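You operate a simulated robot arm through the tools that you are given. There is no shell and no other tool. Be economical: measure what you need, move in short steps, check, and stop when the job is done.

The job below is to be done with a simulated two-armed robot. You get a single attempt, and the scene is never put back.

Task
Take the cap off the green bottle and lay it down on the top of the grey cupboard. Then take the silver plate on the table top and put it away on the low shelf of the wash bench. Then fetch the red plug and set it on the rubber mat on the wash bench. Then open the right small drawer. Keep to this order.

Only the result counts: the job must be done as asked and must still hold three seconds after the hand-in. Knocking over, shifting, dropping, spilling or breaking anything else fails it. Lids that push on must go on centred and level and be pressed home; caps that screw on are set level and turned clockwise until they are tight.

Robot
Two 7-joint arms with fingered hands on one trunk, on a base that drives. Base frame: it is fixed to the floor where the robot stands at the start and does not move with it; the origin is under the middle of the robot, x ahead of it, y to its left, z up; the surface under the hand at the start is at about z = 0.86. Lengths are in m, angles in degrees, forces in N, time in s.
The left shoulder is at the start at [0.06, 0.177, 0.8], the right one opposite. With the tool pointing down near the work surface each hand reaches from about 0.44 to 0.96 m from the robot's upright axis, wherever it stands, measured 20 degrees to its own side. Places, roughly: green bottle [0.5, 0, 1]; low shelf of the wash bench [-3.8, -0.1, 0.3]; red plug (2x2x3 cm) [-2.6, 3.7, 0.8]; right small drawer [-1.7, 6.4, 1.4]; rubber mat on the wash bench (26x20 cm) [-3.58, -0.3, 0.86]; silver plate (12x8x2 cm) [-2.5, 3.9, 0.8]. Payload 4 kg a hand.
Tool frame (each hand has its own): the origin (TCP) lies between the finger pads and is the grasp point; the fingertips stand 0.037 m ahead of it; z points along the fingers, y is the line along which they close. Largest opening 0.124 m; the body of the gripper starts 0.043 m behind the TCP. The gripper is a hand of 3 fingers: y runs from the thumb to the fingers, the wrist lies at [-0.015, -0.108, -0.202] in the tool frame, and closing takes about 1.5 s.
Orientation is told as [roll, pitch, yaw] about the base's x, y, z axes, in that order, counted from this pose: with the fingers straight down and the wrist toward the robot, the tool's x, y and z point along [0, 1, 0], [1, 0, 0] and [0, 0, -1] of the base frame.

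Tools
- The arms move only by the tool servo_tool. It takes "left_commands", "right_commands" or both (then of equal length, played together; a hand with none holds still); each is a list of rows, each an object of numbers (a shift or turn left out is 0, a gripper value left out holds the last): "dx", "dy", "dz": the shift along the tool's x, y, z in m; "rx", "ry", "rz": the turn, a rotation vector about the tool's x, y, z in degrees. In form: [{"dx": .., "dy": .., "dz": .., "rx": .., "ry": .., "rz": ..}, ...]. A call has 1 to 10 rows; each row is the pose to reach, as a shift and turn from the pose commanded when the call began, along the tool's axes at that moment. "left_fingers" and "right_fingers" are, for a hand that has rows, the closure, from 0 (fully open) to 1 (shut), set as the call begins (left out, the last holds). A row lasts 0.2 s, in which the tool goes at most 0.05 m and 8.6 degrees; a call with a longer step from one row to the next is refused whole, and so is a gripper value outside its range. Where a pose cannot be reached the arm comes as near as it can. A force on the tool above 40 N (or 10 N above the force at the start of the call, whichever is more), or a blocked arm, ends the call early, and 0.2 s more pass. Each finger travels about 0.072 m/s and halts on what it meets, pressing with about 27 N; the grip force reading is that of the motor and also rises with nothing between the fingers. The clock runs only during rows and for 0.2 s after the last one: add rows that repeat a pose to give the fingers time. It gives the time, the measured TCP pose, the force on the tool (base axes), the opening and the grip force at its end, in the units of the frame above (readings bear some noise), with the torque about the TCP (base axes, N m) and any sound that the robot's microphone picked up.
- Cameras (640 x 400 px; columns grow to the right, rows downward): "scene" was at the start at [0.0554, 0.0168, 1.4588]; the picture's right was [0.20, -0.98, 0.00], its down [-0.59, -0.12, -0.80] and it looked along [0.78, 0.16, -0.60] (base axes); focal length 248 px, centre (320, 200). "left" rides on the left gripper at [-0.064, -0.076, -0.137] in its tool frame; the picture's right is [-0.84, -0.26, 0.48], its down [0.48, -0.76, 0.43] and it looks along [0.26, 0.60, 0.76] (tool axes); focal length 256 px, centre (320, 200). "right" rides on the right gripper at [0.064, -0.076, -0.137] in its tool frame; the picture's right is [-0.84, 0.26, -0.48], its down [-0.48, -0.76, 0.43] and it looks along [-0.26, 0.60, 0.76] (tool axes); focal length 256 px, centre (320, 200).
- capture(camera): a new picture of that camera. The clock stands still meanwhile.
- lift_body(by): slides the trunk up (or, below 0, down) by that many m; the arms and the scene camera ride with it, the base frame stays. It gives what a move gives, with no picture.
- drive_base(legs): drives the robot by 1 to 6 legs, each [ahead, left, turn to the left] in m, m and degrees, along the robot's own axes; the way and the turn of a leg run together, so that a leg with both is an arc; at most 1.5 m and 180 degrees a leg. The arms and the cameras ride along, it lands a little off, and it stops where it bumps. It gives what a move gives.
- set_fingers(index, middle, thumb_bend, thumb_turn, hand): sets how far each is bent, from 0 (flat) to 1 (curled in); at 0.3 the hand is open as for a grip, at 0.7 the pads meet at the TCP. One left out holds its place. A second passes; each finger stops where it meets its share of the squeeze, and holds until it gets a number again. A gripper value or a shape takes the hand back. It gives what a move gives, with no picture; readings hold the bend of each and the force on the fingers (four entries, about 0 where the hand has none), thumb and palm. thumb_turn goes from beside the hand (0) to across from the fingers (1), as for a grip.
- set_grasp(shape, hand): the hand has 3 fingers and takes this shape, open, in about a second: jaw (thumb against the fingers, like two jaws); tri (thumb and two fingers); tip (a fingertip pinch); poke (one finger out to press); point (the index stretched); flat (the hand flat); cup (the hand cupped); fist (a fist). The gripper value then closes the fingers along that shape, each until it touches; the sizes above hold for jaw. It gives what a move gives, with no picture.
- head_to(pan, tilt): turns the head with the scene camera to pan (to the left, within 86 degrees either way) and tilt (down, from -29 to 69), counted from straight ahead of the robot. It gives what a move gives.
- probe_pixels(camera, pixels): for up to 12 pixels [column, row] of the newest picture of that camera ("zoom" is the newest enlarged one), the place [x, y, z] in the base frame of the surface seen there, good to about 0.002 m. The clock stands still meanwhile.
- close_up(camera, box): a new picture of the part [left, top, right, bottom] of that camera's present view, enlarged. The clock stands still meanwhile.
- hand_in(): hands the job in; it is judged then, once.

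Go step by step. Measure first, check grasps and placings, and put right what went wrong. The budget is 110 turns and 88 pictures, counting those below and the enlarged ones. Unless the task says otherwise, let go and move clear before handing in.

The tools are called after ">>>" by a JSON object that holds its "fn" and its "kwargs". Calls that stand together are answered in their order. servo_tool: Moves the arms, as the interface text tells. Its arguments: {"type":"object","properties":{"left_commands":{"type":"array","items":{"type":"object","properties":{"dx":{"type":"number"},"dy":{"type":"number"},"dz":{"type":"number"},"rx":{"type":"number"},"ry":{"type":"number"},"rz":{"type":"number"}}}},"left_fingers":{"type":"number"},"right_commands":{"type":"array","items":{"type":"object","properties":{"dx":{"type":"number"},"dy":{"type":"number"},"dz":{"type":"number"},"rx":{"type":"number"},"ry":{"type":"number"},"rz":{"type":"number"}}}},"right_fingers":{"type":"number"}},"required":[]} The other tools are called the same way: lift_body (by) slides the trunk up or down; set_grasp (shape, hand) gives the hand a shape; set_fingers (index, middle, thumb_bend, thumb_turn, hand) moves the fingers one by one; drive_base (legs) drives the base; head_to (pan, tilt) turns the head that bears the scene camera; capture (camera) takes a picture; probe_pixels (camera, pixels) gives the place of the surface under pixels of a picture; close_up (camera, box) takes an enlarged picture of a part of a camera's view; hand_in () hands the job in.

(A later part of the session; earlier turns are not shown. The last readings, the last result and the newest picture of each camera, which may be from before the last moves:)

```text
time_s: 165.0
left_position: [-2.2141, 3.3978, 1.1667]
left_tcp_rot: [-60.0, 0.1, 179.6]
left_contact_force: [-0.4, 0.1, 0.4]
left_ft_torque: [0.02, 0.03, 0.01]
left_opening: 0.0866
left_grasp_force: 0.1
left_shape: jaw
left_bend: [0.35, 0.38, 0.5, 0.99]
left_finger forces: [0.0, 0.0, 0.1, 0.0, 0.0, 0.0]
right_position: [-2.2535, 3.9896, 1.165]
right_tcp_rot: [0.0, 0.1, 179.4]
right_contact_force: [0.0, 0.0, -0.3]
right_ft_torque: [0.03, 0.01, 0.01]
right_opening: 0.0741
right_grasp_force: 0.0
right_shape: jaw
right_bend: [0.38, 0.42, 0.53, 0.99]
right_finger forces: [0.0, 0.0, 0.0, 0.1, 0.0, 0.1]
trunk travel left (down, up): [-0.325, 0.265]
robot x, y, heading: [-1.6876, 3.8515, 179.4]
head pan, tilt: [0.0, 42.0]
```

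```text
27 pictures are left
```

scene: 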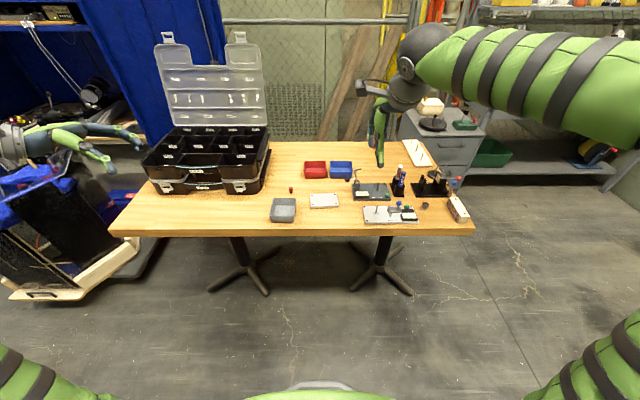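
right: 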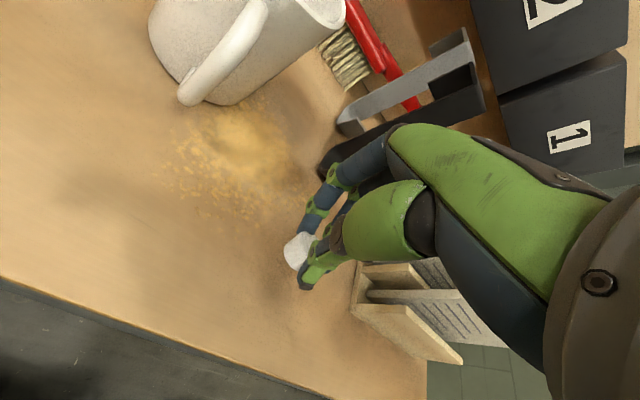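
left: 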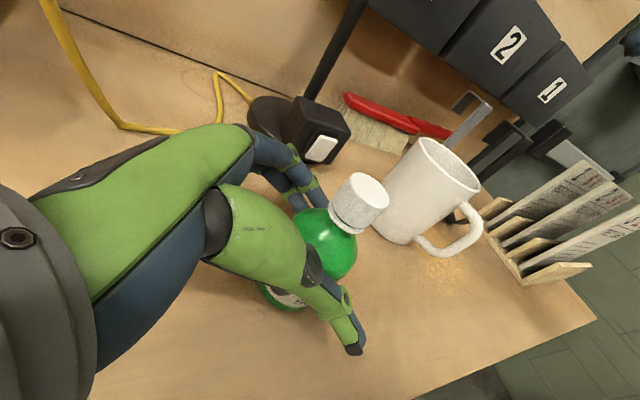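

The plate is at (323,200), grey tray at (283,210), plug at (291,189). I zoom and measure the plate.

>>> {"fn": "close_up", "kwargs": {"camera": "scene", "box": [260, 165, 360, 228]}}

>>> {"fn": "probe_pixels", "kwargs": {"camera": "zoom", "pixels": [[320, 195], [330, 275], [480, 190], [500, 262], [405, 225], [200, 145], [200, 165], [235, 220], [225, 310], [560, 230], [320, 290], [500, 275]]}}

```text
6.35 times, centred on (310, 196) of scene
```

zoom: 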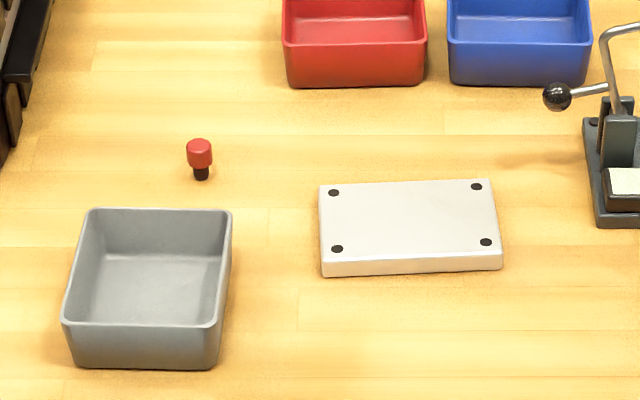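

```text
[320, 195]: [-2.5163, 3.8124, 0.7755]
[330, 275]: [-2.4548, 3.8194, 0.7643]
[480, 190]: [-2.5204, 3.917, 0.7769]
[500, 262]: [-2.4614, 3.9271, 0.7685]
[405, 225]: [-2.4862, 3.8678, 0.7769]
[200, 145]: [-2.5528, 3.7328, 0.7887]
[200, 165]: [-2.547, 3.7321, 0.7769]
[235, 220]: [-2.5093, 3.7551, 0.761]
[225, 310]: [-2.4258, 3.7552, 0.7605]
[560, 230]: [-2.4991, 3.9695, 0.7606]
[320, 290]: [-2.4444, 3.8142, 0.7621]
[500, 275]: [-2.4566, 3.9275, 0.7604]
```

Plate spans x -2.456…-2.53, y 3.813…3.93, top 0.777. I open the right hand fully and bring it above the plate.

>>> {"fn": "servo_tool", "kwargs": {"right_commands": [{"dx": 0.017, "dy": 0.034, "dz": 0.014}, {"dx": 0.034, "dy": 0.068, "dz": 0.028}, {"dx": 0.051, "dy": 0.102, "dz": 0.042}, {"dx": 0.068, "dy": 0.136, "dz": 0.056}, {"dx": 0.085, "dy": 0.17, "dz": 0.07}, {"dx": 0.102, "dy": 0.204, "dz": 0.085}, {"dx": 0.1186, "dy": 0.2385, "dz": 0.1}, {"dx": 0.1186, "dy": 0.2385, "dz": 0.145}, {"dx": 0.1186, "dy": 0.2385, "dz": 0.19}, {"dx": 0.1186, "dy": 0.2385, "dz": 0.235}], "right_fingers": 0}}

>>> {"fn": "servo_tool", "kwargs": {"right_commands": [{"dz": 0.03}, {"dz": 0.06}, {"dz": 0.06}]}}

>>> {"fn": "capture", "kwargs": {"camera": "right"}}

```text
time_s: 167.2
left_position: [-2.2161, 3.3983, 1.1654]
left_tcp_rot: [-59.9, 0.0, 179.6]
left_contact_force: [-0.9, -0.4, 0.6]
left_ft_torque: [0.01, 0.01, 0.02]
left_opening: 0.0866
left_grasp_force: 0.2
left_shape: jaw
left_bend: [0.35, 0.38, 0.5, 0.99]
left_finger forces: [0.0, 0.0, 0.1, 0.0, 0.0, 0.1]
right_position: [-2.4933, 3.8726, 0.9283]
right_tcp_rot: [0.0, 0.1, 179.5]
right_contact_force: [0.1, -0.6, -0.5]
right_ft_torque: [0.03, -0.01, -0.01]
right_opening: 0.1239
right_grasp_force: 0.1
right_shape: jaw
right_bend: [0.3, 0.3, 0.3, 0.98]
right_finger forces: [0.1, 0.0, 0.0, 0.0, 0.0, 0.0]
trunk travel left (down, up): [-0.325, 0.265]
robot x, y, heading: [-1.6867, 3.8475, 179.6]
head pan, tilt: [0.0, 42.0]
```

```text
time_s: 168.0
left_position: [-2.2154, 3.3978, 1.1672]
left_tcp_rot: [-60.0, 0.0, 179.6]
left_contact_force: [-0.4, -0.1, -0.4]
left_ft_torque: [0.01, -0.02, -0.02]
left_opening: 0.0867
left_grasp_force: 0.1
left_shape: jaw
left_bend: [0.35, 0.38, 0.5, 0.99]
left_finger forces: [0.1, 0.1, 0.0, 0.0, 0.0, 0.1]
right_position: [-2.4931, 3.8727, 0.8694]
right_tcp_rot: [0.0, 0.0, 179.3]
right_contact_force: [0.1, -0.3, 0.0]
right_ft_torque: [0.01, 0.0, 0.01]
right_opening: 0.1239
right_grasp_force: 0.0
right_shape: jaw
right_bend: [0.3, 0.3, 0.3, 0.98]
right_finger forces: [0.0, 0.0, 0.0, 0.0, 0.1, 0.1]
trunk travel left (down, up): [-0.325, 0.265]
robot x, y, heading: [-1.6835, 3.8503, 179.6]
head pan, tilt: [0.0, 42.0]
```

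```text
25 pictures are left
```

right: 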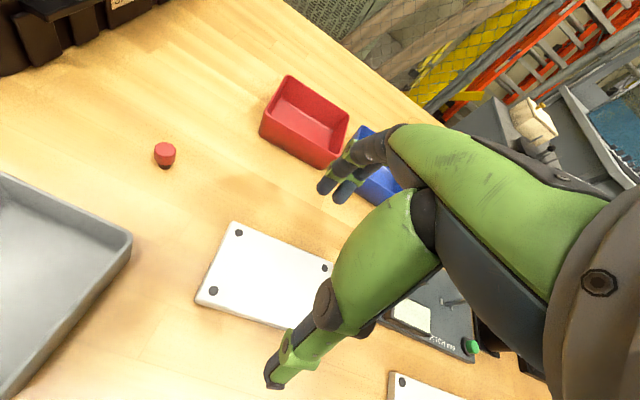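

Thumb and fingers straddle the plate. I go down to tip height and close.

>>> {"fn": "servo_tool", "kwargs": {"right_commands": [{"dz": 0.03}, {"dz": 0.055}, {"dz": 0.067}, {"dz": 0.067}]}}

>>> {"fn": "servo_tool", "kwargs": {"right_commands": [{}, {}, {}, {}, {}, {}, {}], "right_fingers": 0.7}}

>>> {"fn": "close_up", "kwargs": {"camera": "scene", "box": [260, 150, 400, 238]}}

```text
time_s: 169.0
left_position: [-2.2141, 3.399, 1.1668]
left_tcp_rot: [-60.1, 0.1, 179.7]
left_contact_force: [0.4, 0.3, 0.2]
left_ft_torque: [0.01, 0.0, 0.0]
left_opening: 0.0866
left_grasp_force: 0.1
left_shape: jaw
left_bend: [0.35, 0.38, 0.5, 0.99]
left_finger forces: [0.0, 0.0, 0.0, 0.0, 0.1, 0.1]
right_position: [-2.495, 3.8739, 0.8045]
right_tcp_rot: [0.0, 0.1, 179.4]
right_contact_force: [0.6, 0.0, -0.3]
right_ft_torque: [-0.01, -0.04, 0.0]
right_opening: 0.1237
right_grasp_force: 0.1
right_shape: jaw
right_bend: [0.3, 0.3, 0.3, 0.98]
right_finger forces: [0.1, 0.0, 0.0, 0.0, 0.0, 0.0]
trunk travel left (down, up): [-0.325, 0.265]
robot x, y, heading: [-1.6863, 3.8498, 179.6]
head pan, tilt: [0.0, 42.0]
```

```text
time_s: 170.6
left_position: [-2.2135, 3.3974, 1.1658]
left_tcp_rot: [-60.0, -0.1, 179.6]
left_contact_force: [-0.1, 1.1, 0.0]
left_ft_torque: [-0.02, 0.01, 0.02]
left_opening: 0.0866
left_grasp_force: 0.1
left_shape: jaw
left_bend: [0.35, 0.38, 0.5, 0.99]
left_finger forces: [0.0, 0.0, 0.1, 0.0, 0.0, 0.0]
right_position: [-2.4937, 3.8736, 0.804]
right_tcp_rot: [0.1, 0.0, 179.3]
right_contact_force: [-1.0, 0.1, 6.1]
right_ft_torque: [-0.03, -0.27, 0.0]
right_opening: 0.0712
right_grasp_force: 27.0
right_shape: jaw
right_bend: [0.4, 0.43, 0.53, 1.0]
right_finger forces: [15.9, 9.2, 0.0, 0.0, 24.0, 0.0]
trunk travel left (down, up): [-0.325, 0.265]
robot x, y, heading: [-1.6863, 3.8498, 179.4]
head pan, tilt: [0.0, 42.0]
```

```text
4.55 times, centred on (330, 194) of scene
```

zoom: 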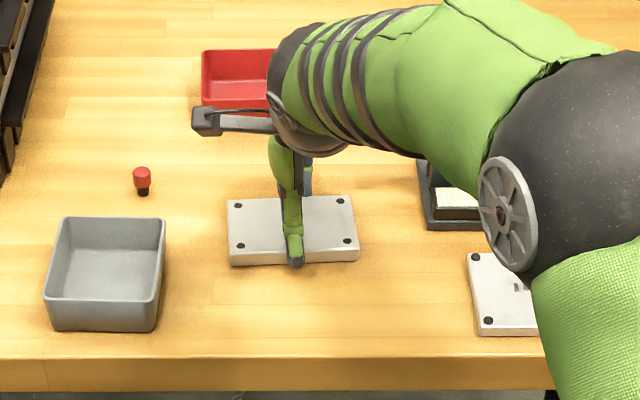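

Gripped at 0.071 m with 27 N. I lift it 5 cm and check.

>>> {"fn": "servo_tool", "kwargs": {"right_commands": [{"dz": -0.01}, {"dz": -0.03}, {"dz": -0.05}, {"dz": -0.05}]}}

>>> {"fn": "capture", "kwargs": {"camera": "right"}}

```text
time_s: 171.6
left_position: [-2.2141, 3.3973, 1.1666]
left_tcp_rot: [-60.0, 0.0, 179.6]
left_contact_force: [0.1, 0.6, 0.0]
left_ft_torque: [-0.01, 0.01, 0.02]
left_opening: 0.0867
left_grasp_force: 0.0
left_shape: jaw
left_bend: [0.35, 0.38, 0.5, 0.99]
left_finger forces: [0.1, 0.1, 0.1, 0.0, 0.0, 0.0]
right_position: [-2.4938, 3.8731, 0.8534]
right_tcp_rot: [0.0, 0.0, 179.4]
right_contact_force: [0.7, 0.3, -0.2]
right_ft_torque: [0.03, -0.02, 0.0]
right_opening: 0.0386
right_grasp_force: 26.7
right_shape: jaw
right_bend: [0.52, 0.49, 0.63, 1.0]
right_finger forces: [0.0, 0.1, 0.0, 0.0, 0.0, 0.0]
trunk travel left (down, up): [-0.325, 0.265]
robot x, y, heading: [-1.686, 3.8493, 179.8]
head pan, tilt: [0.0, 42.0]
```

```text
23 pictures are left
```

right: 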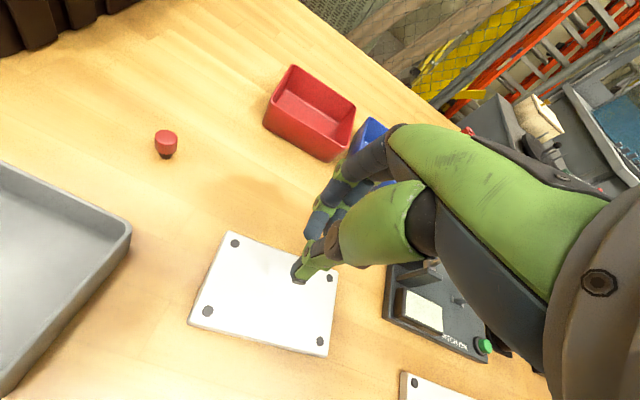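

The fingers slid off the top edge: the tips were too high. I measure the plate again.

>>> {"fn": "probe_pixels", "kwargs": {"camera": "right", "pixels": [[232, 240], [192, 322], [325, 352], [336, 272], [265, 300], [205, 285], [260, 342]]}}

>>> {"fn": "servo_tool", "kwargs": {"right_commands": [{}, {}, {}, {}, {}], "right_fingers": 0.12}}

```text
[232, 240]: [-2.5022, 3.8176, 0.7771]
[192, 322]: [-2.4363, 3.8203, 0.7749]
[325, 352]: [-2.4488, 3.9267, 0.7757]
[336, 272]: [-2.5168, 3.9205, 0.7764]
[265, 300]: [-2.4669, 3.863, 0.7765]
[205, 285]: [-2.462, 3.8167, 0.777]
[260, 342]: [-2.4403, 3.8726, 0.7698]
```

```text
time_s: 172.8
left_position: [-2.214, 3.3975, 1.1666]
left_tcp_rot: [-60.0, 0.0, 179.6]
left_contact_force: [0.1, 0.3, -0.2]
left_ft_torque: [-0.04, -0.01, -0.04]
left_opening: 0.0865
left_grasp_force: 0.0
left_shape: jaw
left_bend: [0.35, 0.38, 0.5, 0.99]
left_finger forces: [0.0, 0.0, 0.0, 0.1, 0.1, 0.0]
right_position: [-2.4947, 3.8733, 0.8531]
right_tcp_rot: [0.0, -0.1, 179.5]
right_contact_force: [-0.1, 0.6, -0.3]
right_ft_torque: [0.03, 0.01, -0.03]
right_opening: 0.1089
right_grasp_force: 0.1
right_shape: jaw
right_bend: [0.31, 0.33, 0.06, 0.98]
right_finger forces: [0.0, 0.1, 0.0, 0.0, 0.0, 0.1]
trunk travel left (down, up): [-0.325, 0.265]
robot x, y, heading: [-1.6869, 3.8477, 179.6]
head pan, tilt: [0.0, 42.0]
```

The plate now centres at (-2.476, 3.871), turned about 4°. I reopen fully, recentre with 4° yaw and go 1 cm lower than before.

>>> {"fn": "servo_tool", "kwargs": {"right_commands": [{"dx": 0.002, "dy": -0.012, "rz": -4.2}, {"dx": 0.002, "dy": -0.012, "rz": -4.2}, {"dx": 0.002, "dy": -0.012, "rz": -4.2}, {"dx": 0.002, "dy": -0.012, "dz": 0.025, "rz": -4.2}, {"dx": 0.002, "dy": -0.012, "dz": 0.045, "rz": -4.2}, {"dx": 0.002, "dy": -0.012, "dz": 0.055, "rz": -4.2}, {"dx": 0.002, "dy": -0.012, "dz": 0.06, "rz": -4.2}, {"dx": 0.002, "dy": -0.012, "dz": 0.06, "rz": -4.2}], "right_fingers": 0}}

>>> {"fn": "capture", "kwargs": {"camera": "right"}}

```text
time_s: 174.6
left_position: [-2.2134, 3.3983, 1.1667]
left_tcp_rot: [-60.0, 0.0, 179.6]
left_contact_force: [-0.1, 0.1, 0.1]
left_ft_torque: [0.01, -0.01, 0.01]
left_opening: 0.0866
left_grasp_force: 0.0
left_shape: jaw
left_bend: [0.35, 0.38, 0.5, 0.99]
left_finger forces: [0.0, 0.0, 0.1, 0.1, 0.0, 0.0]
right_position: [-2.4823, 3.8706, 0.7965]
right_tcp_rot: [0.1, -0.2, -176.3]
right_contact_force: [2.3, 0.0, 14.6]
right_ft_torque: [0.05, 1.02, -0.02]
right_opening: 0.1224
right_grasp_force: 0.0
right_shape: jaw
right_bend: [0.3, 0.3, 0.3, 0.98]
right_finger forces: [3.3, 12.2, 0.0, 0.0, 0.0, 0.1]
trunk travel left (down, up): [-0.325, 0.265]
robot x, y, heading: [-1.6849, 3.854, 179.3]
head pan, tilt: [0.0, 42.0]
```

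```text
22 pictures are left
```

right: 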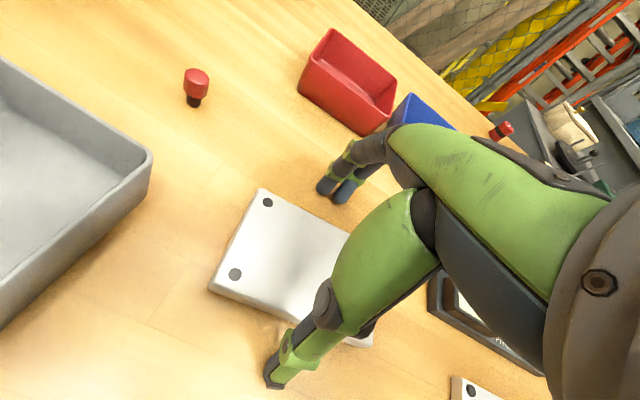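

Fingertips just touch the table; I close now, sinking a few mm as the tips curl up.

>>> {"fn": "servo_tool", "kwargs": {"right_commands": [{"dz": -0.003}, {"dz": -0.002}, {"dz": 0.0}, {"dz": 0.002}, {"dz": 0.002}, {"dz": 0.002}, {"dz": 0.002}, {"dz": 0.002}], "right_fingers": 0.7}}

>>> {"fn": "servo_tool", "kwargs": {"right_commands": [{"dz": -0.005}, {"dz": -0.01}, {"dz": -0.02}, {"dz": -0.02}]}}

>>> {"fn": "close_up", "kwargs": {"camera": "scene", "box": [270, 165, 370, 228]}}

```text
time_s: 175.6
left_position: [-2.2126, 3.3985, 1.1669]
left_tcp_rot: [-60.1, 0.1, 179.6]
left_contact_force: [0.5, -0.6, -1.1]
left_ft_torque: [0.03, -0.03, 0.0]
left_opening: 0.0867
left_grasp_force: 0.0
left_shape: jaw
left_bend: [0.35, 0.38, 0.5, 0.99]
left_finger forces: [0.0, 0.0, 0.0, 0.0, 0.0, 0.1]
right_position: [-2.4822, 3.8696, 0.7985]
right_tcp_rot: [0.2, -0.6, -176.2]
right_contact_force: [5.2, 0.3, 17.2]
right_ft_torque: [0.04, -0.63, 0.0]
right_opening: 0.0751
right_grasp_force: 27.1
right_shape: jaw
right_bend: [0.38, 0.4, 0.53, 1.0]
right_finger forces: [15.9, 7.7, 0.0, 0.1, 34.5, 0.1]
trunk travel left (down, up): [-0.325, 0.265]
robot x, y, heading: [-1.6858, 3.8528, 179.8]
head pan, tilt: [0.0, 42.0]
stopped in row 4 (right hand): the force on the tool passed its limit at 42 N (the readings are from after the stop); the commanded pose is now the measured one
```

```text
time_s: 176.6
left_position: [-2.2138, 3.3979, 1.1671]
left_tcp_rot: [-60.0, 0.0, 179.6]
left_contact_force: [0.0, -0.7, 0.8]
left_ft_torque: [-0.01, 0.0, 0.01]
left_opening: 0.0865
left_grasp_force: 0.0
left_shape: jaw
left_bend: [0.35, 0.38, 0.5, 0.99]
left_finger forces: [0.1, 0.0, 0.1, 0.1, 0.0, 0.0]
right_position: [-2.4834, 3.8708, 0.8143]
right_tcp_rot: [0.2, -0.2, -176.4]
right_contact_force: [-0.5, -0.1, -3.3]
right_ft_torque: [0.01, 0.0, 0.01]
right_opening: 0.0751
right_grasp_force: 26.8
right_shape: jaw
right_bend: [0.37, 0.39, 0.54, 1.0]
right_finger forces: [17.4, 9.0, 0.0, 0.0, 21.9, 0.0]
trunk travel left (down, up): [-0.325, 0.265]
robot x, y, heading: [-1.6873, 3.8476, 179.6]
head pan, tilt: [0.0, 42.0]
```

```text
6.35 times, centred on (320, 196) of scene
```

zoom: 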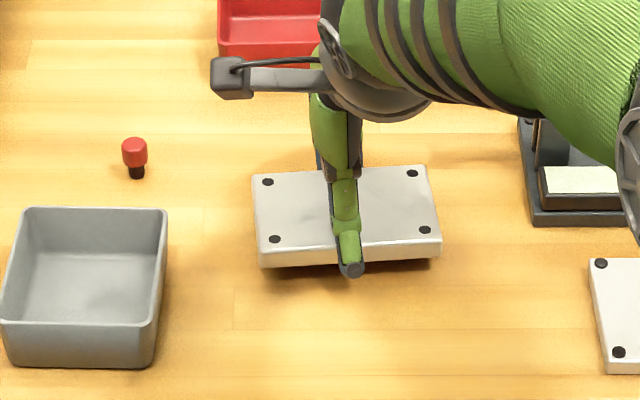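

The plate is held and clear of the table. I raise it, draw it in, and drive to the wash bench.

>>> {"fn": "servo_tool", "kwargs": {"right_commands": [{"dz": -0.04}, {"dz": -0.08}, {"dz": -0.12}, {"dz": -0.16}, {"dz": -0.2}, {"dz": -0.23, "dy": -0.03}, {"dz": -0.25, "dy": -0.07}, {"dz": -0.26, "dy": -0.11}, {"dz": -0.27, "dy": -0.15}, {"dz": -0.28, "dy": -0.19}]}}

>>> {"fn": "drive_base", "kwargs": {"legs": [[-0.5, 0, 0], [0, 1.4, 0], [0, 1.4, 0], [0, 1.13, 0], [1.2, 0, 0]]}}

>>> {"fn": "head_to", "kwargs": {"pan": 0, "tilt": 38}}

>>> {"fn": "capture", "kwargs": {"camera": "scene"}}

```text
time_s: 178.8
left_position: [-2.2133, 3.3982, 1.1662]
left_tcp_rot: [-60.0, 0.1, 179.7]
left_contact_force: [0.2, -0.7, -0.5]
left_ft_torque: [-0.05, 0.0, 0.0]
left_opening: 0.0866
left_grasp_force: 0.0
left_shape: jaw
left_bend: [0.35, 0.38, 0.5, 0.99]
left_finger forces: [0.0, 0.1, 0.1, 0.0, 0.0, 0.0]
right_position: [-2.289, 3.8826, 1.0935]
right_tcp_rot: [0.1, -0.2, -176.4]
right_contact_force: [-0.8, -0.3, -3.9]
right_ft_torque: [-0.02, -0.01, -0.01]
right_opening: 0.0745
right_grasp_force: 26.9
right_shape: jaw
right_bend: [0.37, 0.39, 0.55, 1.0]
right_finger forces: [17.0, 8.8, 0.1, 0.0, 21.6, 0.1]
trunk travel left (down, up): [-0.325, 0.265]
robot x, y, heading: [-1.687, 3.8517, 179.6]
head pan, tilt: [0.0, 42.0]
```

```text
time_s: 206.0
left_position: [-2.9351, -0.523, 1.1667]
left_tcp_rot: [-60.0, -0.1, 178.5]
left_contact_force: [0.3, 0.0, 0.8]
left_ft_torque: [-0.01, 0.0, -0.03]
left_opening: 0.0866
left_grasp_force: 0.0
left_shape: jaw
left_bend: [0.35, 0.38, 0.5, 0.99]
left_finger forces: [0.0, 0.0, 0.0, 0.0, 0.1, 0.0]
right_position: [-3.0012, -0.0384, 1.0944]
right_tcp_rot: [0.1, -0.3, -177.4]
right_contact_force: [-0.5, 0.3, -3.3]
right_ft_torque: [0.01, -0.06, 0.0]
right_opening: 0.0745
right_grasp_force: 27.0
right_shape: jaw
right_bend: [0.37, 0.39, 0.55, 1.0]
right_finger forces: [16.9, 8.6, 0.0, 0.0, 21.4, 0.0]
trunk travel left (down, up): [-0.325, 0.265]
robot x, y, heading: [-2.3975, -0.0791, 178.6]
head pan, tilt: [0.0, 42.0]
```

```text
time_s: 206.7
left_position: [-2.9345, -0.5241, 1.1658]
left_tcp_rot: [-59.9, 0.0, 178.5]
left_contact_force: [-0.1, -0.4, -0.3]
left_ft_torque: [-0.03, 0.02, 0.01]
left_opening: 0.0868
left_grasp_force: 0.0
left_shape: jaw
left_bend: [0.35, 0.38, 0.5, 0.99]
left_finger forces: [0.0, 0.0, 0.0, 0.0, 0.1, 0.0]
right_position: [-3.0021, -0.0369, 1.0931]
right_tcp_rot: [0.1, -0.2, -177.5]
right_contact_force: [0.3, 0.0, -2.9]
right_ft_torque: [-0.02, -0.02, 0.04]
right_opening: 0.0744
right_grasp_force: 27.3
right_shape: jaw
right_bend: [0.37, 0.39, 0.55, 1.0]
right_finger forces: [16.8, 8.7, 0.0, 0.0, 21.4, 0.0]
trunk travel left (down, up): [-0.325, 0.265]
robot x, y, heading: [-2.4021, -0.0824, 178.5]
head pan, tilt: [0.0, 38.0]
```

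```text
20 pictures are left
```

scene: 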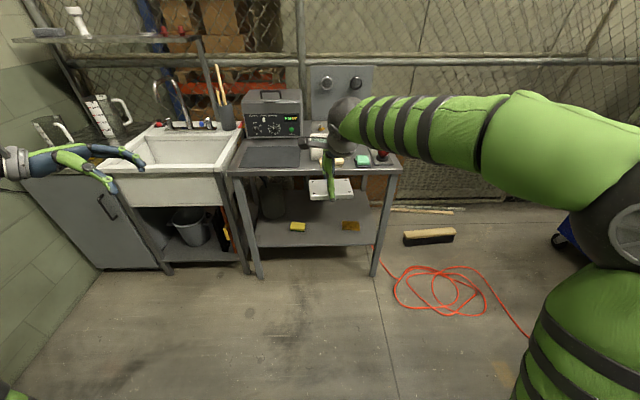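

The bench with its low shelf is ahead; I probe the shelf, its things and the bench edge.

>>> {"fn": "probe_pixels", "kwargs": {"camera": "scene", "pixels": [[320, 240], [320, 248], [297, 229], [349, 228], [320, 228], [258, 270], [376, 265], [270, 160], [250, 150], [297, 163], [310, 178], [256, 240]]}}

>>> {"fn": "lift_body", "kwargs": {"by": -0.32}}

```text
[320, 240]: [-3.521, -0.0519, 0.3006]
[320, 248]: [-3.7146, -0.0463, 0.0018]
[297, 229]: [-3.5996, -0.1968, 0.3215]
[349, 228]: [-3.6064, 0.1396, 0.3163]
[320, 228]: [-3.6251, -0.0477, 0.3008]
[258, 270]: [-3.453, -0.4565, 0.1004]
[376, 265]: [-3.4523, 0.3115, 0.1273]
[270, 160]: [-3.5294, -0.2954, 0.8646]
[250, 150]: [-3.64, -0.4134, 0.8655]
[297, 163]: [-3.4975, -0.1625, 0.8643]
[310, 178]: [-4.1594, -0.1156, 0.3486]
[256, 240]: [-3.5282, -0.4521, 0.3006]
```

```text
time_s: 209.8
left_position: [-2.9338, -0.5239, 0.8464]
left_tcp_rot: [-60.1, 0.0, 178.5]
left_contact_force: [-0.7, 0.0, 0.3]
left_ft_torque: [-0.02, 0.01, 0.0]
left_opening: 0.0864
left_grasp_force: 0.2
left_shape: jaw
left_bend: [0.35, 0.38, 0.5, 0.99]
left_finger forces: [0.0, 0.0, 0.0, 0.0, 0.0, 0.0]
right_position: [-2.9997, -0.039, 0.7729]
right_tcp_rot: [0.0, -0.2, -177.5]
right_contact_force: [-0.8, -0.2, -4.8]
right_ft_torque: [0.04, -0.02, -0.01]
right_opening: 0.0746
right_grasp_force: 27.0
right_shape: jaw
right_bend: [0.37, 0.39, 0.55, 1.0]
right_finger forces: [16.8, 8.6, 0.0, 0.1, 21.3, 0.0]
trunk travel left (down, up): [-0.005, 0.585]
robot x, y, heading: [-2.3978, -0.0816, 178.7]
head pan, tilt: [0.0, 38.0]
```

Shelf at z 0.301, front edge x≈-3.51, free between sponge (y≈-0.2) and gold block (y≈0.14). I lower the plate to 0.40 in front of the bench and drive up.

>>> {"fn": "servo_tool", "kwargs": {"right_commands": [{"dz": 0.04}, {"dz": 0.08}, {"dz": 0.12}, {"dz": 0.16}, {"dz": 0.2}, {"dz": 0.24, "dy": 0.01}, {"dz": 0.28, "dy": 0.035}, {"dz": 0.31, "dy": 0.065}, {"dz": 0.34, "dy": 0.095}, {"dz": 0.36, "dy": 0.12}]}}

>>> {"fn": "drive_base", "kwargs": {"legs": [[0.3, 0, 0]]}}

>>> {"fn": "capture", "kwargs": {"camera": "scene"}}

```text
time_s: 212.1
left_position: [-2.9344, -0.5235, 0.8475]
left_tcp_rot: [-60.0, 0.0, 178.5]
left_contact_force: [0.5, 0.9, -0.5]
left_ft_torque: [-0.01, 0.02, 0.01]
left_opening: 0.0868
left_grasp_force: 0.1
left_shape: jaw
left_bend: [0.35, 0.38, 0.5, 0.99]
left_finger forces: [0.1, 0.0, 0.0, 0.0, 0.0, 0.0]
right_position: [-3.1222, -0.0436, 0.4143]
right_tcp_rot: [0.1, -0.2, -177.5]
right_contact_force: [-0.3, 0.0, -3.0]
right_ft_torque: [-0.01, -0.01, -0.03]
right_opening: 0.0739
right_grasp_force: 27.3
right_shape: jaw
right_bend: [0.37, 0.39, 0.55, 1.0]
right_finger forces: [16.5, 8.3, 0.0, 0.0, 20.9, 0.0]
trunk travel left (down, up): [-0.005, 0.585]
robot x, y, heading: [-2.3946, -0.0821, 178.7]
head pan, tilt: [0.0, 38.0]
```

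```text
time_s: 214.1
left_position: [-3.2373, -0.5142, 0.8469]
left_tcp_rot: [-60.0, 0.0, 178.4]
left_contact_force: [0.1, 0.4, 0.3]
left_ft_torque: [0.0, 0.03, -0.01]
left_opening: 0.0867
left_grasp_force: 0.1
left_shape: jaw
left_bend: [0.35, 0.38, 0.5, 0.99]
left_finger forces: [0.0, 0.0, 0.0, 0.1, 0.0, 0.1]
right_position: [-3.4232, -0.034, 0.4136]
right_tcp_rot: [0.2, -0.2, -177.6]
right_contact_force: [0.1, 0.2, -3.9]
right_ft_torque: [0.0, -0.04, -0.04]
right_opening: 0.074
right_grasp_force: 26.1
right_shape: jaw
right_bend: [0.37, 0.39, 0.55, 1.0]
right_finger forces: [16.6, 8.4, 0.0, 0.1, 20.9, 0.0]
trunk travel left (down, up): [-0.005, 0.585]
robot x, y, heading: [-2.6982, -0.0729, 178.5]
head pan, tilt: [0.0, 38.0]
```

```text
19 pictures are left
```

scene: 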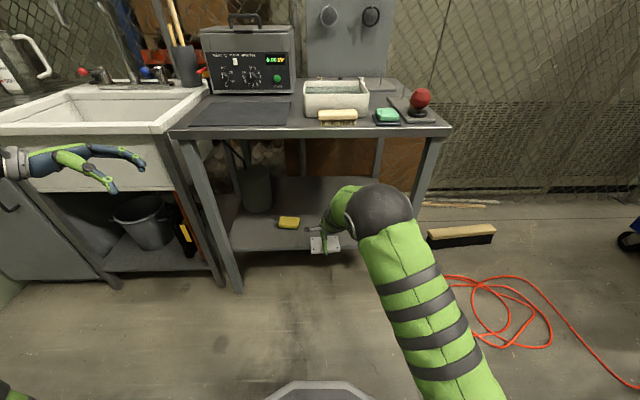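

The left hand is close to the sink, so I pull it back first; then drive 0.12 and reach in over the shelf.

>>> {"fn": "servo_tool", "kwargs": {"left_commands": [{"dy": -0.045}, {"dy": -0.09}, {"dy": -0.135}, {"dy": -0.18}, {"dy": -0.2}]}}

>>> {"fn": "drive_base", "kwargs": {"legs": [[0.12, 0, 0]]}}

>>> {"fn": "servo_tool", "kwargs": {"right_commands": [{"dy": 0.025}, {"dy": 0.05}, {"dy": 0.072}, {"dy": 0.072, "dz": 0.025}, {"dy": 0.072, "dz": 0.05}, {"dy": 0.072, "dz": 0.05}]}}

>>> {"fn": "capture", "kwargs": {"camera": "scene"}}

```text
time_s: 215.3
left_position: [-3.0374, -0.52, 0.8462]
left_tcp_rot: [-59.9, 0.1, 178.3]
left_contact_force: [0.3, 0.6, -0.4]
left_ft_torque: [-0.01, -0.04, 0.0]
left_opening: 0.0868
left_grasp_force: 0.0
left_shape: jaw
left_bend: [0.35, 0.38, 0.5, 0.99]
left_finger forces: [0.0, 0.1, 0.0, 0.0, 0.0, 0.0]
right_position: [-3.423, -0.0342, 0.4153]
right_tcp_rot: [0.1, -0.2, -177.6]
right_contact_force: [-0.3, -0.3, -3.9]
right_ft_torque: [-0.01, -0.03, 0.01]
right_opening: 0.0739
right_grasp_force: 27.0
right_shape: jaw
right_bend: [0.37, 0.39, 0.55, 1.0]
right_finger forces: [16.6, 8.3, 0.1, 0.1, 20.7, 0.1]
trunk travel left (down, up): [-0.005, 0.585]
robot x, y, heading: [-2.7018, -0.0694, 178.1]
head pan, tilt: [0.0, 38.0]
```

```text
time_s: 216.6
left_position: [-3.1589, -0.5156, 0.8475]
left_tcp_rot: [-60.0, 0.0, 178.4]
left_contact_force: [-0.1, 0.6, -0.1]
left_ft_torque: [-0.01, 0.01, -0.01]
left_opening: 0.0868
left_grasp_force: 0.1
left_shape: jaw
left_bend: [0.35, 0.38, 0.5, 0.99]
left_finger forces: [0.0, 0.1, 0.0, 0.1, 0.0, 0.1]
right_position: [-3.5443, -0.0304, 0.4155]
right_tcp_rot: [0.1, -0.2, -177.6]
right_contact_force: [0.1, -0.7, -3.2]
right_ft_torque: [-0.01, -0.03, 0.0]
right_opening: 0.0739
right_grasp_force: 27.2
right_shape: jaw
right_bend: [0.37, 0.39, 0.55, 1.0]
right_finger forces: [16.5, 8.3, 0.1, 0.1, 20.7, 0.0]
trunk travel left (down, up): [-0.005, 0.585]
robot x, y, heading: [-2.8201, -0.0686, 178.4]
head pan, tilt: [0.0, 38.0]
```

```text
time_s: 217.9
left_position: [-3.1591, -0.5153, 0.8465]
left_tcp_rot: [-60.0, 0.1, 178.4]
left_contact_force: [0.3, 0.2, 0.2]
left_ft_torque: [0.01, -0.03, 0.04]
left_opening: 0.0866
left_grasp_force: 0.0
left_shape: jaw
left_bend: [0.35, 0.38, 0.5, 0.99]
left_finger forces: [0.1, 0.0, 0.1, 0.0, 0.0, 0.0]
right_position: [-3.6167, -0.0339, 0.3651]
right_tcp_rot: [0.1, -0.2, -177.6]
right_contact_force: [-0.1, -0.5, -3.6]
right_ft_torque: [-0.03, -0.04, 0.01]
right_opening: 0.0737
right_grasp_force: 26.5
right_shape: jaw
right_bend: [0.37, 0.39, 0.55, 1.0]
right_finger forces: [16.3, 8.1, 0.1, 0.0, 20.5, 0.1]
trunk travel left (down, up): [-0.005, 0.585]
robot x, y, heading: [-2.8232, -0.0713, 178.3]
head pan, tilt: [0.0, 38.0]
```

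```text
18 pictures are left
```

scene: 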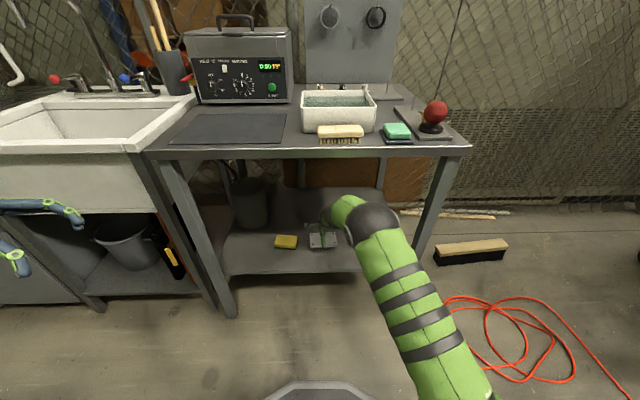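

Plate is above the shelf, clear of the sponge. I lower in small steps until contact.

>>> {"fn": "servo_tool", "kwargs": {"right_commands": [{"dz": 0.01}, {"dz": 0.016}, {"dz": 0.02}, {"dz": 0.023}, {"dz": 0.023}]}}

>>> {"fn": "close_up", "kwargs": {"camera": "scene", "box": [260, 190, 380, 270]}}

```text
time_s: 219.2
left_position: [-3.1596, -0.5156, 0.847]
left_tcp_rot: [-60.0, 0.0, 178.4]
left_contact_force: [-0.3, 0.7, -0.4]
left_ft_torque: [0.0, 0.02, 0.0]
left_opening: 0.0867
left_grasp_force: 0.1
left_shape: jaw
left_bend: [0.35, 0.38, 0.5, 0.99]
left_finger forces: [0.0, 0.0, 0.1, 0.1, 0.0, 0.0]
right_position: [-3.6171, -0.0336, 0.3436]
right_tcp_rot: [0.1, -0.3, -177.6]
right_contact_force: [1.2, -1.0, 0.1]
right_ft_torque: [-0.02, -0.19, -0.03]
right_opening: 0.0738
right_grasp_force: 26.8
right_shape: jaw
right_bend: [0.37, 0.39, 0.55, 1.0]
right_finger forces: [16.1, 8.1, 0.0, 0.1, 23.3, 0.0]
trunk travel left (down, up): [-0.005, 0.585]
robot x, y, heading: [-2.8189, -0.0717, 178.4]
head pan, tilt: [0.0, 38.0]
```

```text
5.00 times, centred on (320, 230) of scene
```

zoom: 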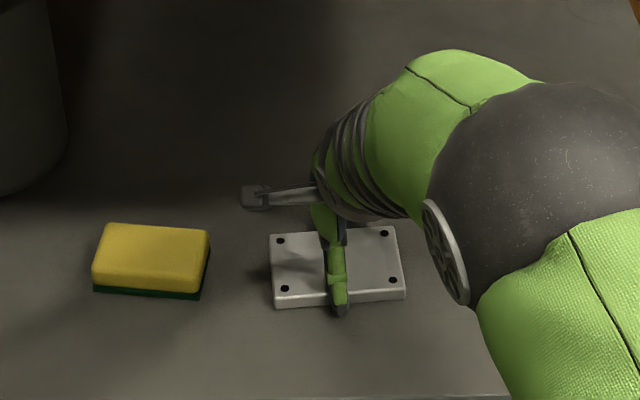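

The plate's weight is taken by the shelf. I press 2 mm more, open, and withdraw upward then out.

>>> {"fn": "servo_tool", "kwargs": {"right_commands": [{"dz": 0.0015}, {"dz": 0.003}, {"dz": 0.003}]}}

>>> {"fn": "servo_tool", "kwargs": {"right_commands": [{}, {}, {}, {}, {}, {"dz": -0.02}, {"dz": -0.05}, {"dz": -0.08}, {"dz": -0.08, "dy": -0.04}, {"dz": -0.08, "dy": -0.08}], "right_fingers": 0}}

>>> {"fn": "close_up", "kwargs": {"camera": "scene", "box": [260, 190, 380, 270]}}

```text
time_s: 219.9
left_position: [-3.1603, -0.5159, 0.8466]
left_tcp_rot: [-60.0, 0.0, 178.3]
left_contact_force: [-0.2, -1.4, -0.3]
left_ft_torque: [-0.02, 0.0, 0.02]
left_opening: 0.0868
left_grasp_force: 0.0
left_shape: jaw
left_bend: [0.35, 0.38, 0.5, 0.99]
left_finger forces: [0.0, 0.0, 0.0, 0.0, 0.0, 0.0]
right_position: [-3.6181, -0.0332, 0.3418]
right_tcp_rot: [0.1, -0.5, -177.7]
right_contact_force: [3.9, -0.2, 14.8]
right_ft_torque: [0.02, -0.71, -0.01]
right_opening: 0.074
right_grasp_force: 26.9
right_shape: jaw
right_bend: [0.37, 0.39, 0.55, 1.0]
right_finger forces: [15.8, 7.8, 0.1, 0.1, 32.5, 0.0]
trunk travel left (down, up): [-0.005, 0.585]
robot x, y, heading: [-2.8239, -0.0686, 178.4]
head pan, tilt: [0.0, 38.0]
```

```text
time_s: 222.2
left_position: [-3.1594, -0.5155, 0.8469]
left_tcp_rot: [-60.0, 0.1, 178.3]
left_contact_force: [-0.1, -0.4, 0.8]
left_ft_torque: [0.02, -0.02, -0.02]
left_opening: 0.0869
left_grasp_force: 0.1
left_shape: jaw
left_bend: [0.35, 0.38, 0.5, 0.99]
left_finger forces: [0.0, 0.0, 0.0, 0.0, 0.1, 0.0]
right_position: [-3.5369, -0.032, 0.4186]
right_tcp_rot: [0.1, -0.2, -177.6]
right_contact_force: [0.4, 0.2, -0.8]
right_ft_torque: [0.0, -0.01, 0.0]
right_opening: 0.1237
right_grasp_force: 0.2
right_shape: jaw
right_bend: [0.3, 0.3, 0.3, 0.98]
right_finger forces: [0.0, 0.0, 0.0, 0.1, 0.0, 0.0]
trunk travel left (down, up): [-0.005, 0.585]
robot x, y, heading: [-2.8225, -0.0727, 178.6]
head pan, tilt: [0.0, 38.0]
```

```text
5.00 times, centred on (320, 230) of scene
```

zoom: 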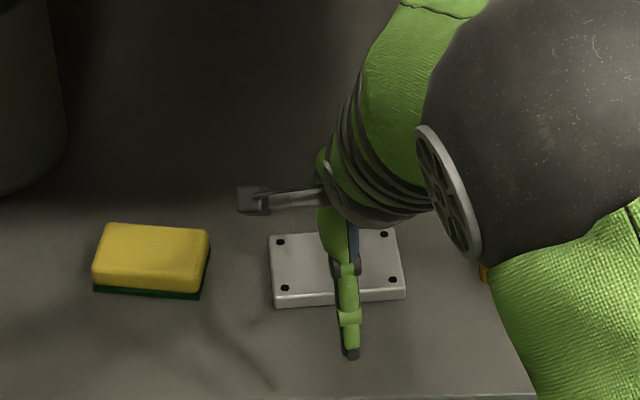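

The plate rests on the low shelf. I back out, bring the hands up, raise the trunk and drive back to the table for the plug.

>>> {"fn": "drive_base", "kwargs": {"legs": [[-0.5, 0, 0]]}}

>>> {"fn": "servo_tool", "kwargs": {"right_commands": [{"dz": -0.04, "dy": -0.01}, {"dz": -0.08, "dy": -0.02}, {"dz": -0.12, "dy": -0.03}, {"dz": -0.16, "dy": -0.045}, {"dz": -0.2, "dy": -0.06}, {"dz": -0.24, "dy": -0.075}, {"dz": -0.28, "dy": -0.09}, {"dz": -0.32, "dy": -0.105}, {"dz": -0.35, "dy": -0.12, "rz": 2}, {"dz": -0.36, "dy": -0.13, "rz": 4}], "right_fingers": 0.4}}

>>> {"fn": "lift_body", "kwargs": {"by": 0.32}}

>>> {"fn": "drive_base", "kwargs": {"legs": [[-1.1, 0, 1.5], [0, -1.4, 0], [0, -1.4, 0], [0, -1.0, 0], [0.55, 0, 0]]}}

>>> {"fn": "head_to", "kwargs": {"pan": 0, "tilt": 42}}

>>> {"fn": "capture", "kwargs": {"camera": "scene"}}

```text
time_s: 225.1
left_position: [-2.6548, -0.5306, 0.8465]
left_tcp_rot: [-59.9, 0.0, 178.5]
left_contact_force: [0.9, -0.4, -0.8]
left_ft_torque: [-0.01, 0.01, -0.02]
left_opening: 0.0865
left_grasp_force: 0.0
left_shape: jaw
left_bend: [0.35, 0.38, 0.5, 0.99]
left_finger forces: [0.0, 0.0, 0.1, 0.1, 0.0, 0.1]
right_position: [-3.032, -0.0462, 0.4194]
right_tcp_rot: [0.1, -0.2, -177.5]
right_contact_force: [-0.3, 0.4, -0.2]
right_ft_torque: [0.01, -0.02, 0.02]
right_opening: 0.1239
right_grasp_force: 0.1
right_shape: jaw
right_bend: [0.3, 0.3, 0.3, 0.98]
right_finger forces: [0.0, 0.0, 0.0, 0.0, 0.0, 0.1]
trunk travel left (down, up): [-0.005, 0.585]
robot x, y, heading: [-2.3196, -0.0855, 178.5]
head pan, tilt: [0.0, 38.0]
```

```text
time_s: 227.3
left_position: [-2.6546, -0.5295, 0.8463]
left_tcp_rot: [-60.0, -0.1, 178.5]
left_contact_force: [0.0, 0.0, 0.2]
left_ft_torque: [0.01, 0.01, 0.0]
left_opening: 0.0866
left_grasp_force: 0.0
left_shape: jaw
left_bend: [0.35, 0.38, 0.5, 0.99]
left_finger forces: [0.0, 0.1, 0.1, 0.0, 0.0, 0.0]
right_position: [-2.9005, -0.0385, 0.778]
right_tcp_rot: [0.1, -0.3, 178.5]
right_contact_force: [-0.2, 0.4, 0.3]
right_ft_torque: [0.03, -0.01, -0.01]
right_opening: 0.075
right_grasp_force: 0.0
right_shape: jaw
right_bend: [0.38, 0.42, 0.53, 0.99]
right_finger forces: [0.0, 0.0, 0.0, 0.0, 0.0, 0.0]
trunk travel left (down, up): [-0.005, 0.585]
robot x, y, heading: [-2.3136, -0.0847, 178.4]
head pan, tilt: [0.0, 38.0]
```

```text
time_s: 230.5
left_position: [-2.6545, -0.5301, 1.1665]
left_tcp_rot: [-60.0, -0.1, 178.5]
left_contact_force: [0.9, 0.1, -0.2]
left_ft_torque: [0.01, -0.01, 0.0]
left_opening: 0.0868
left_grasp_force: 0.0
left_shape: jaw
left_bend: [0.35, 0.38, 0.5, 0.99]
left_finger forces: [0.1, 0.0, 0.0, 0.0, 0.1, 0.0]
right_position: [-2.8995, -0.0391, 1.0974]
right_tcp_rot: [0.1, -0.2, 178.4]
right_contact_force: [-0.2, -0.5, 0.2]
right_ft_torque: [-0.02, 0.01, -0.02]
right_opening: 0.0748
right_grasp_force: 0.0
right_shape: jaw
right_bend: [0.38, 0.42, 0.53, 0.99]
right_finger forces: [0.0, 0.0, 0.1, 0.0, 0.0, 0.1]
trunk travel left (down, up): [-0.325, 0.265]
robot x, y, heading: [-2.312, -0.0818, 178.4]
head pan, tilt: [0.0, 38.0]
```

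```text
time_s: 256.8
left_position: [-2.0932, 3.2412, 1.1667]
left_tcp_rot: [-60.1, 0.0, -179.7]
left_contact_force: [0.4, 0.7, -0.1]
left_ft_torque: [-0.01, -0.03, 0.03]
left_opening: 0.0867
left_grasp_force: 0.0
left_shape: jaw
left_bend: [0.35, 0.38, 0.5, 0.99]
left_finger forces: [0.0, 0.0, 0.1, 0.0, 0.1, 0.1]
right_position: [-2.3551, 3.7245, 1.0982]
right_tcp_rot: [0.1, -0.2, -179.7]
right_contact_force: [-0.3, 0.1, -0.3]
right_ft_torque: [0.01, -0.02, 0.01]
right_opening: 0.0747
right_grasp_force: 0.1
right_shape: jaw
right_bend: [0.38, 0.42, 0.53, 0.99]
right_finger forces: [0.0, 0.1, 0.0, 0.1, 0.0, 0.0]
trunk travel left (down, up): [-0.325, 0.265]
robot x, y, heading: [-1.769, 3.6965, -179.7]
head pan, tilt: [0.0, 38.0]
```

```text
time_s: 257.5
left_position: [-2.0927, 3.2413, 1.1659]
left_tcp_rot: [-60.0, 0.0, -179.7]
left_contact_force: [0.6, -1.1, 0.6]
left_ft_torque: [0.03, -0.01, 0.03]
left_opening: 0.0866
left_grasp_force: 0.0
left_shape: jaw
left_bend: [0.35, 0.38, 0.5, 0.99]
left_finger forces: [0.0, 0.0, 0.1, 0.0, 0.0, 0.1]
right_position: [-2.3545, 3.725, 1.0975]
right_tcp_rot: [0.1, -0.2, -179.7]
right_contact_force: [-0.1, -0.3, 0.5]
right_ft_torque: [-0.01, -0.03, 0.0]
right_opening: 0.0748
right_grasp_force: 0.1
right_shape: jaw
right_bend: [0.38, 0.42, 0.53, 0.99]
right_finger forces: [0.0, 0.0, 0.1, 0.0, 0.0, 0.0]
trunk travel left (down, up): [-0.325, 0.265]
robot x, y, heading: [-1.7685, 3.6963, -179.4]
head pan, tilt: [0.0, 42.0]
```

```text
15 pictures are left
```

scene: 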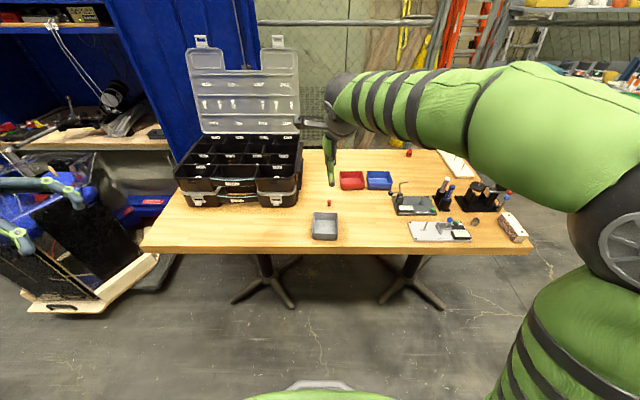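

The plug is at pixel (329,203). I probe it finely.

>>> {"fn": "close_up", "kwargs": {"camera": "scene", "box": [309, 185, 349, 220]}}

>>> {"fn": "probe_pixels", "kwargs": {"camera": "zoom", "pixels": [[320, 170], [320, 180], [320, 190], [320, 200], [320, 210], [320, 220], [310, 190], [330, 190], [340, 190], [300, 190]]}}

```text
11.43 times, centred on (329, 202) of scene
```

zoom: 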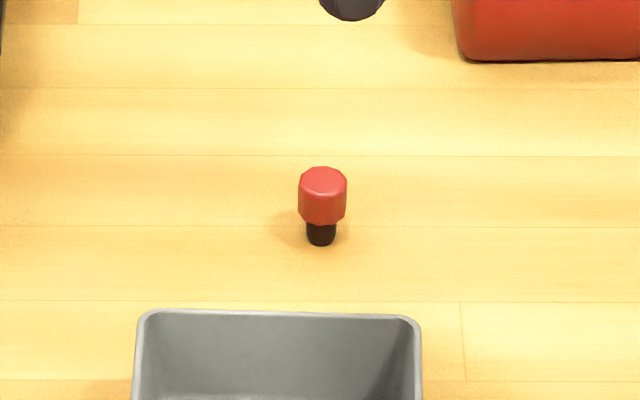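

```text
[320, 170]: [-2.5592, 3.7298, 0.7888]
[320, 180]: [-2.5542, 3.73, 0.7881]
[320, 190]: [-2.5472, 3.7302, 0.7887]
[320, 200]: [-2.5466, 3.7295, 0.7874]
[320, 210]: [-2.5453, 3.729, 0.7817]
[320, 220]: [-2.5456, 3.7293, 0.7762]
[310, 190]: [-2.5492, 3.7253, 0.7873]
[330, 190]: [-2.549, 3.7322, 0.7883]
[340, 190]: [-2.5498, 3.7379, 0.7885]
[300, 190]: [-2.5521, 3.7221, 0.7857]
```

Plug head centre (-2.5545, 3.7305), z 0.775–0.789. The tray is near on the thumb side, so I turn the hand 86° to close across the clear y direction while moving over it.

>>> {"fn": "servo_tool", "kwargs": {"right_commands": [{"dx": -0.001, "dy": 0.02, "dz": 0.008, "rz": -8.5}, {"dx": -0.002, "dy": 0.04, "dz": 0.016, "rz": -17}, {"dx": -0.003, "dy": 0.06, "dz": 0.024, "rz": -25.5}, {"dx": -0.004, "dy": 0.08, "dz": 0.032, "rz": -34}, {"dx": -0.005, "dy": 0.1, "dz": 0.04, "rz": -42.5}, {"dx": -0.006, "dy": 0.12, "dz": 0.048, "rz": -51}, {"dx": -0.007, "dy": 0.14, "dz": 0.056, "rz": -59.5}, {"dx": -0.008, "dy": 0.16, "dz": 0.064, "rz": -68}, {"dx": -0.009, "dy": 0.181, "dz": 0.072, "rz": -77}, {"dx": -0.0104, "dy": 0.2022, "dz": 0.08, "rz": -85.5}], "right_fingers": 0.45}}

>>> {"fn": "servo_tool", "kwargs": {"right_commands": [{"dz": 0.04}, {"dz": 0.08}, {"dz": 0.12}, {"dz": 0.155}, {"dz": 0.155}]}}

>>> {"fn": "capture", "kwargs": {"camera": "right"}}

```text
refused: row 9 steps farther than a row can; nothing moved
```

```text
time_s: 258.7
left_position: [-2.0919, 3.2421, 1.1664]
left_tcp_rot: [-60.0, 0.1, -179.7]
left_contact_force: [-0.4, -0.4, 0.6]
left_ft_torque: [-0.01, 0.0, 0.02]
left_opening: 0.0866
left_grasp_force: 0.0
left_shape: jaw
left_bend: [0.35, 0.38, 0.5, 0.99]
left_finger forces: [0.1, 0.1, 0.0, 0.0, 0.1, 0.0]
right_position: [-2.3543, 3.7241, 0.9416]
right_tcp_rot: [0.0, -0.2, -179.7]
right_contact_force: [-0.7, 0.6, -0.9]
right_ft_torque: [-0.01, -0.01, -0.01]
right_opening: 0.0747
right_grasp_force: 0.1
right_shape: jaw
right_bend: [0.38, 0.42, 0.53, 0.99]
right_finger forces: [0.0, 0.0, 0.0, 0.0, 0.1, 0.0]
trunk travel left (down, up): [-0.325, 0.265]
robot x, y, heading: [-1.7652, 3.6989, -179.7]
head pan, tilt: [0.0, 42.0]
```

```text
13 pictures are left
```

right: 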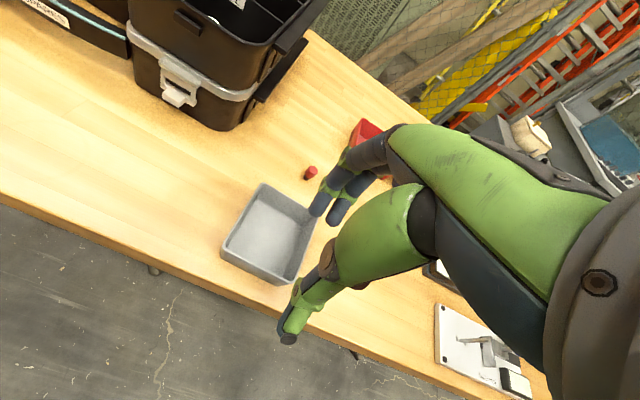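

The first call was refused (row 9 step); the hand only went down to 0.94, clear of things. I resend the move with legal steps.

>>> {"fn": "servo_tool", "kwargs": {"right_commands": [{"dx": -0.001, "dy": 0.02, "rz": -8.5}, {"dx": -0.002, "dy": 0.04, "rz": -17}, {"dx": -0.003, "dy": 0.06, "rz": -25.5}, {"dx": -0.004, "dy": 0.08, "rz": -34}, {"dx": -0.005, "dy": 0.1, "rz": -42.5}, {"dx": -0.006, "dy": 0.12, "rz": -51}, {"dx": -0.007, "dy": 0.14, "rz": -59.5}, {"dx": -0.008, "dy": 0.16, "rz": -68}, {"dx": -0.009, "dy": 0.181, "rz": -76.5}, {"dx": -0.0104, "dy": 0.2022, "rz": -85}], "right_fingers": 0.45}}

>>> {"fn": "servo_tool", "kwargs": {"right_commands": [{"dz": 0.04}, {"dz": 0.075}, {"dz": 0.075}]}}

>>> {"fn": "capture", "kwargs": {"camera": "right"}}

```text
time_s: 260.9
left_position: [-2.0938, 3.2421, 1.1676]
left_tcp_rot: [-59.9, 0.1, -179.8]
left_contact_force: [0.5, -0.3, -0.1]
left_ft_torque: [0.01, 0.01, -0.03]
left_opening: 0.0869
left_grasp_force: 0.0
left_shape: jaw
left_bend: [0.35, 0.38, 0.5, 0.99]
left_finger forces: [0.0, 0.1, 0.0, 0.0, 0.0, 0.1]
right_position: [-2.5569, 3.7339, 0.9432]
right_tcp_rot: [-0.1, -0.1, -94.5]
right_contact_force: [-0.6, -0.8, 0.1]
right_ft_torque: [0.0, -0.02, 0.0]
right_opening: 0.0687
right_grasp_force: 0.0
right_shape: jaw
right_bend: [0.4, 0.44, 0.54, 0.99]
right_finger forces: [0.0, 0.0, 0.0, 0.1, 0.0, 0.0]
trunk travel left (down, up): [-0.325, 0.265]
robot x, y, heading: [-1.769, 3.6988, -179.7]
head pan, tilt: [0.0, 42.0]
```

```text
time_s: 261.7
left_position: [-2.0926, 3.2421, 1.1669]
left_tcp_rot: [-60.0, 0.0, -179.8]
left_contact_force: [0.9, 0.5, 0.0]
left_ft_torque: [0.01, -0.04, 0.0]
left_opening: 0.0868
left_grasp_force: 0.0
left_shape: jaw
left_bend: [0.35, 0.38, 0.5, 0.99]
left_finger forces: [0.0, 0.0, 0.0, 0.0, 0.0, 0.0]
right_position: [-2.5578, 3.7343, 0.8677]
right_tcp_rot: [-0.2, -0.1, -94.7]
right_contact_force: [-0.1, 0.3, -0.7]
right_ft_torque: [-0.02, 0.0, -0.02]
right_opening: 0.0687
right_grasp_force: 0.0
right_shape: jaw
right_bend: [0.4, 0.44, 0.54, 0.99]
right_finger forces: [0.0, 0.1, 0.1, 0.0, 0.1, 0.0]
trunk travel left (down, up): [-0.325, 0.265]
robot x, y, heading: [-1.7697, 3.6973, -179.6]
head pan, tilt: [0.0, 42.0]
```

```text
12 pictures are left
```

right: 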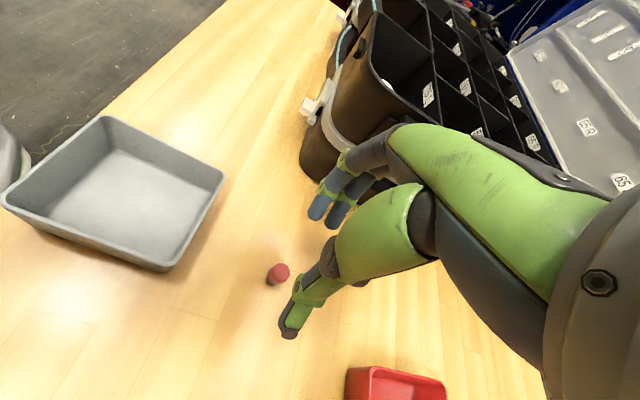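

I check the plug position from this nearer view before descending.

>>> {"fn": "probe_pixels", "kwargs": {"camera": "right", "pixels": [[282, 271], [276, 276], [285, 267], [280, 279], [290, 335], [318, 212]]}}

```text
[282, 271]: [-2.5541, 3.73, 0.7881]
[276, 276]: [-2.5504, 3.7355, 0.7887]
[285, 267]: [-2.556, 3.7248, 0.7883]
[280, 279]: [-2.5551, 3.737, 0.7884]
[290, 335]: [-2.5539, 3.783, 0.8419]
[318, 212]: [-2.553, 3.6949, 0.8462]
```

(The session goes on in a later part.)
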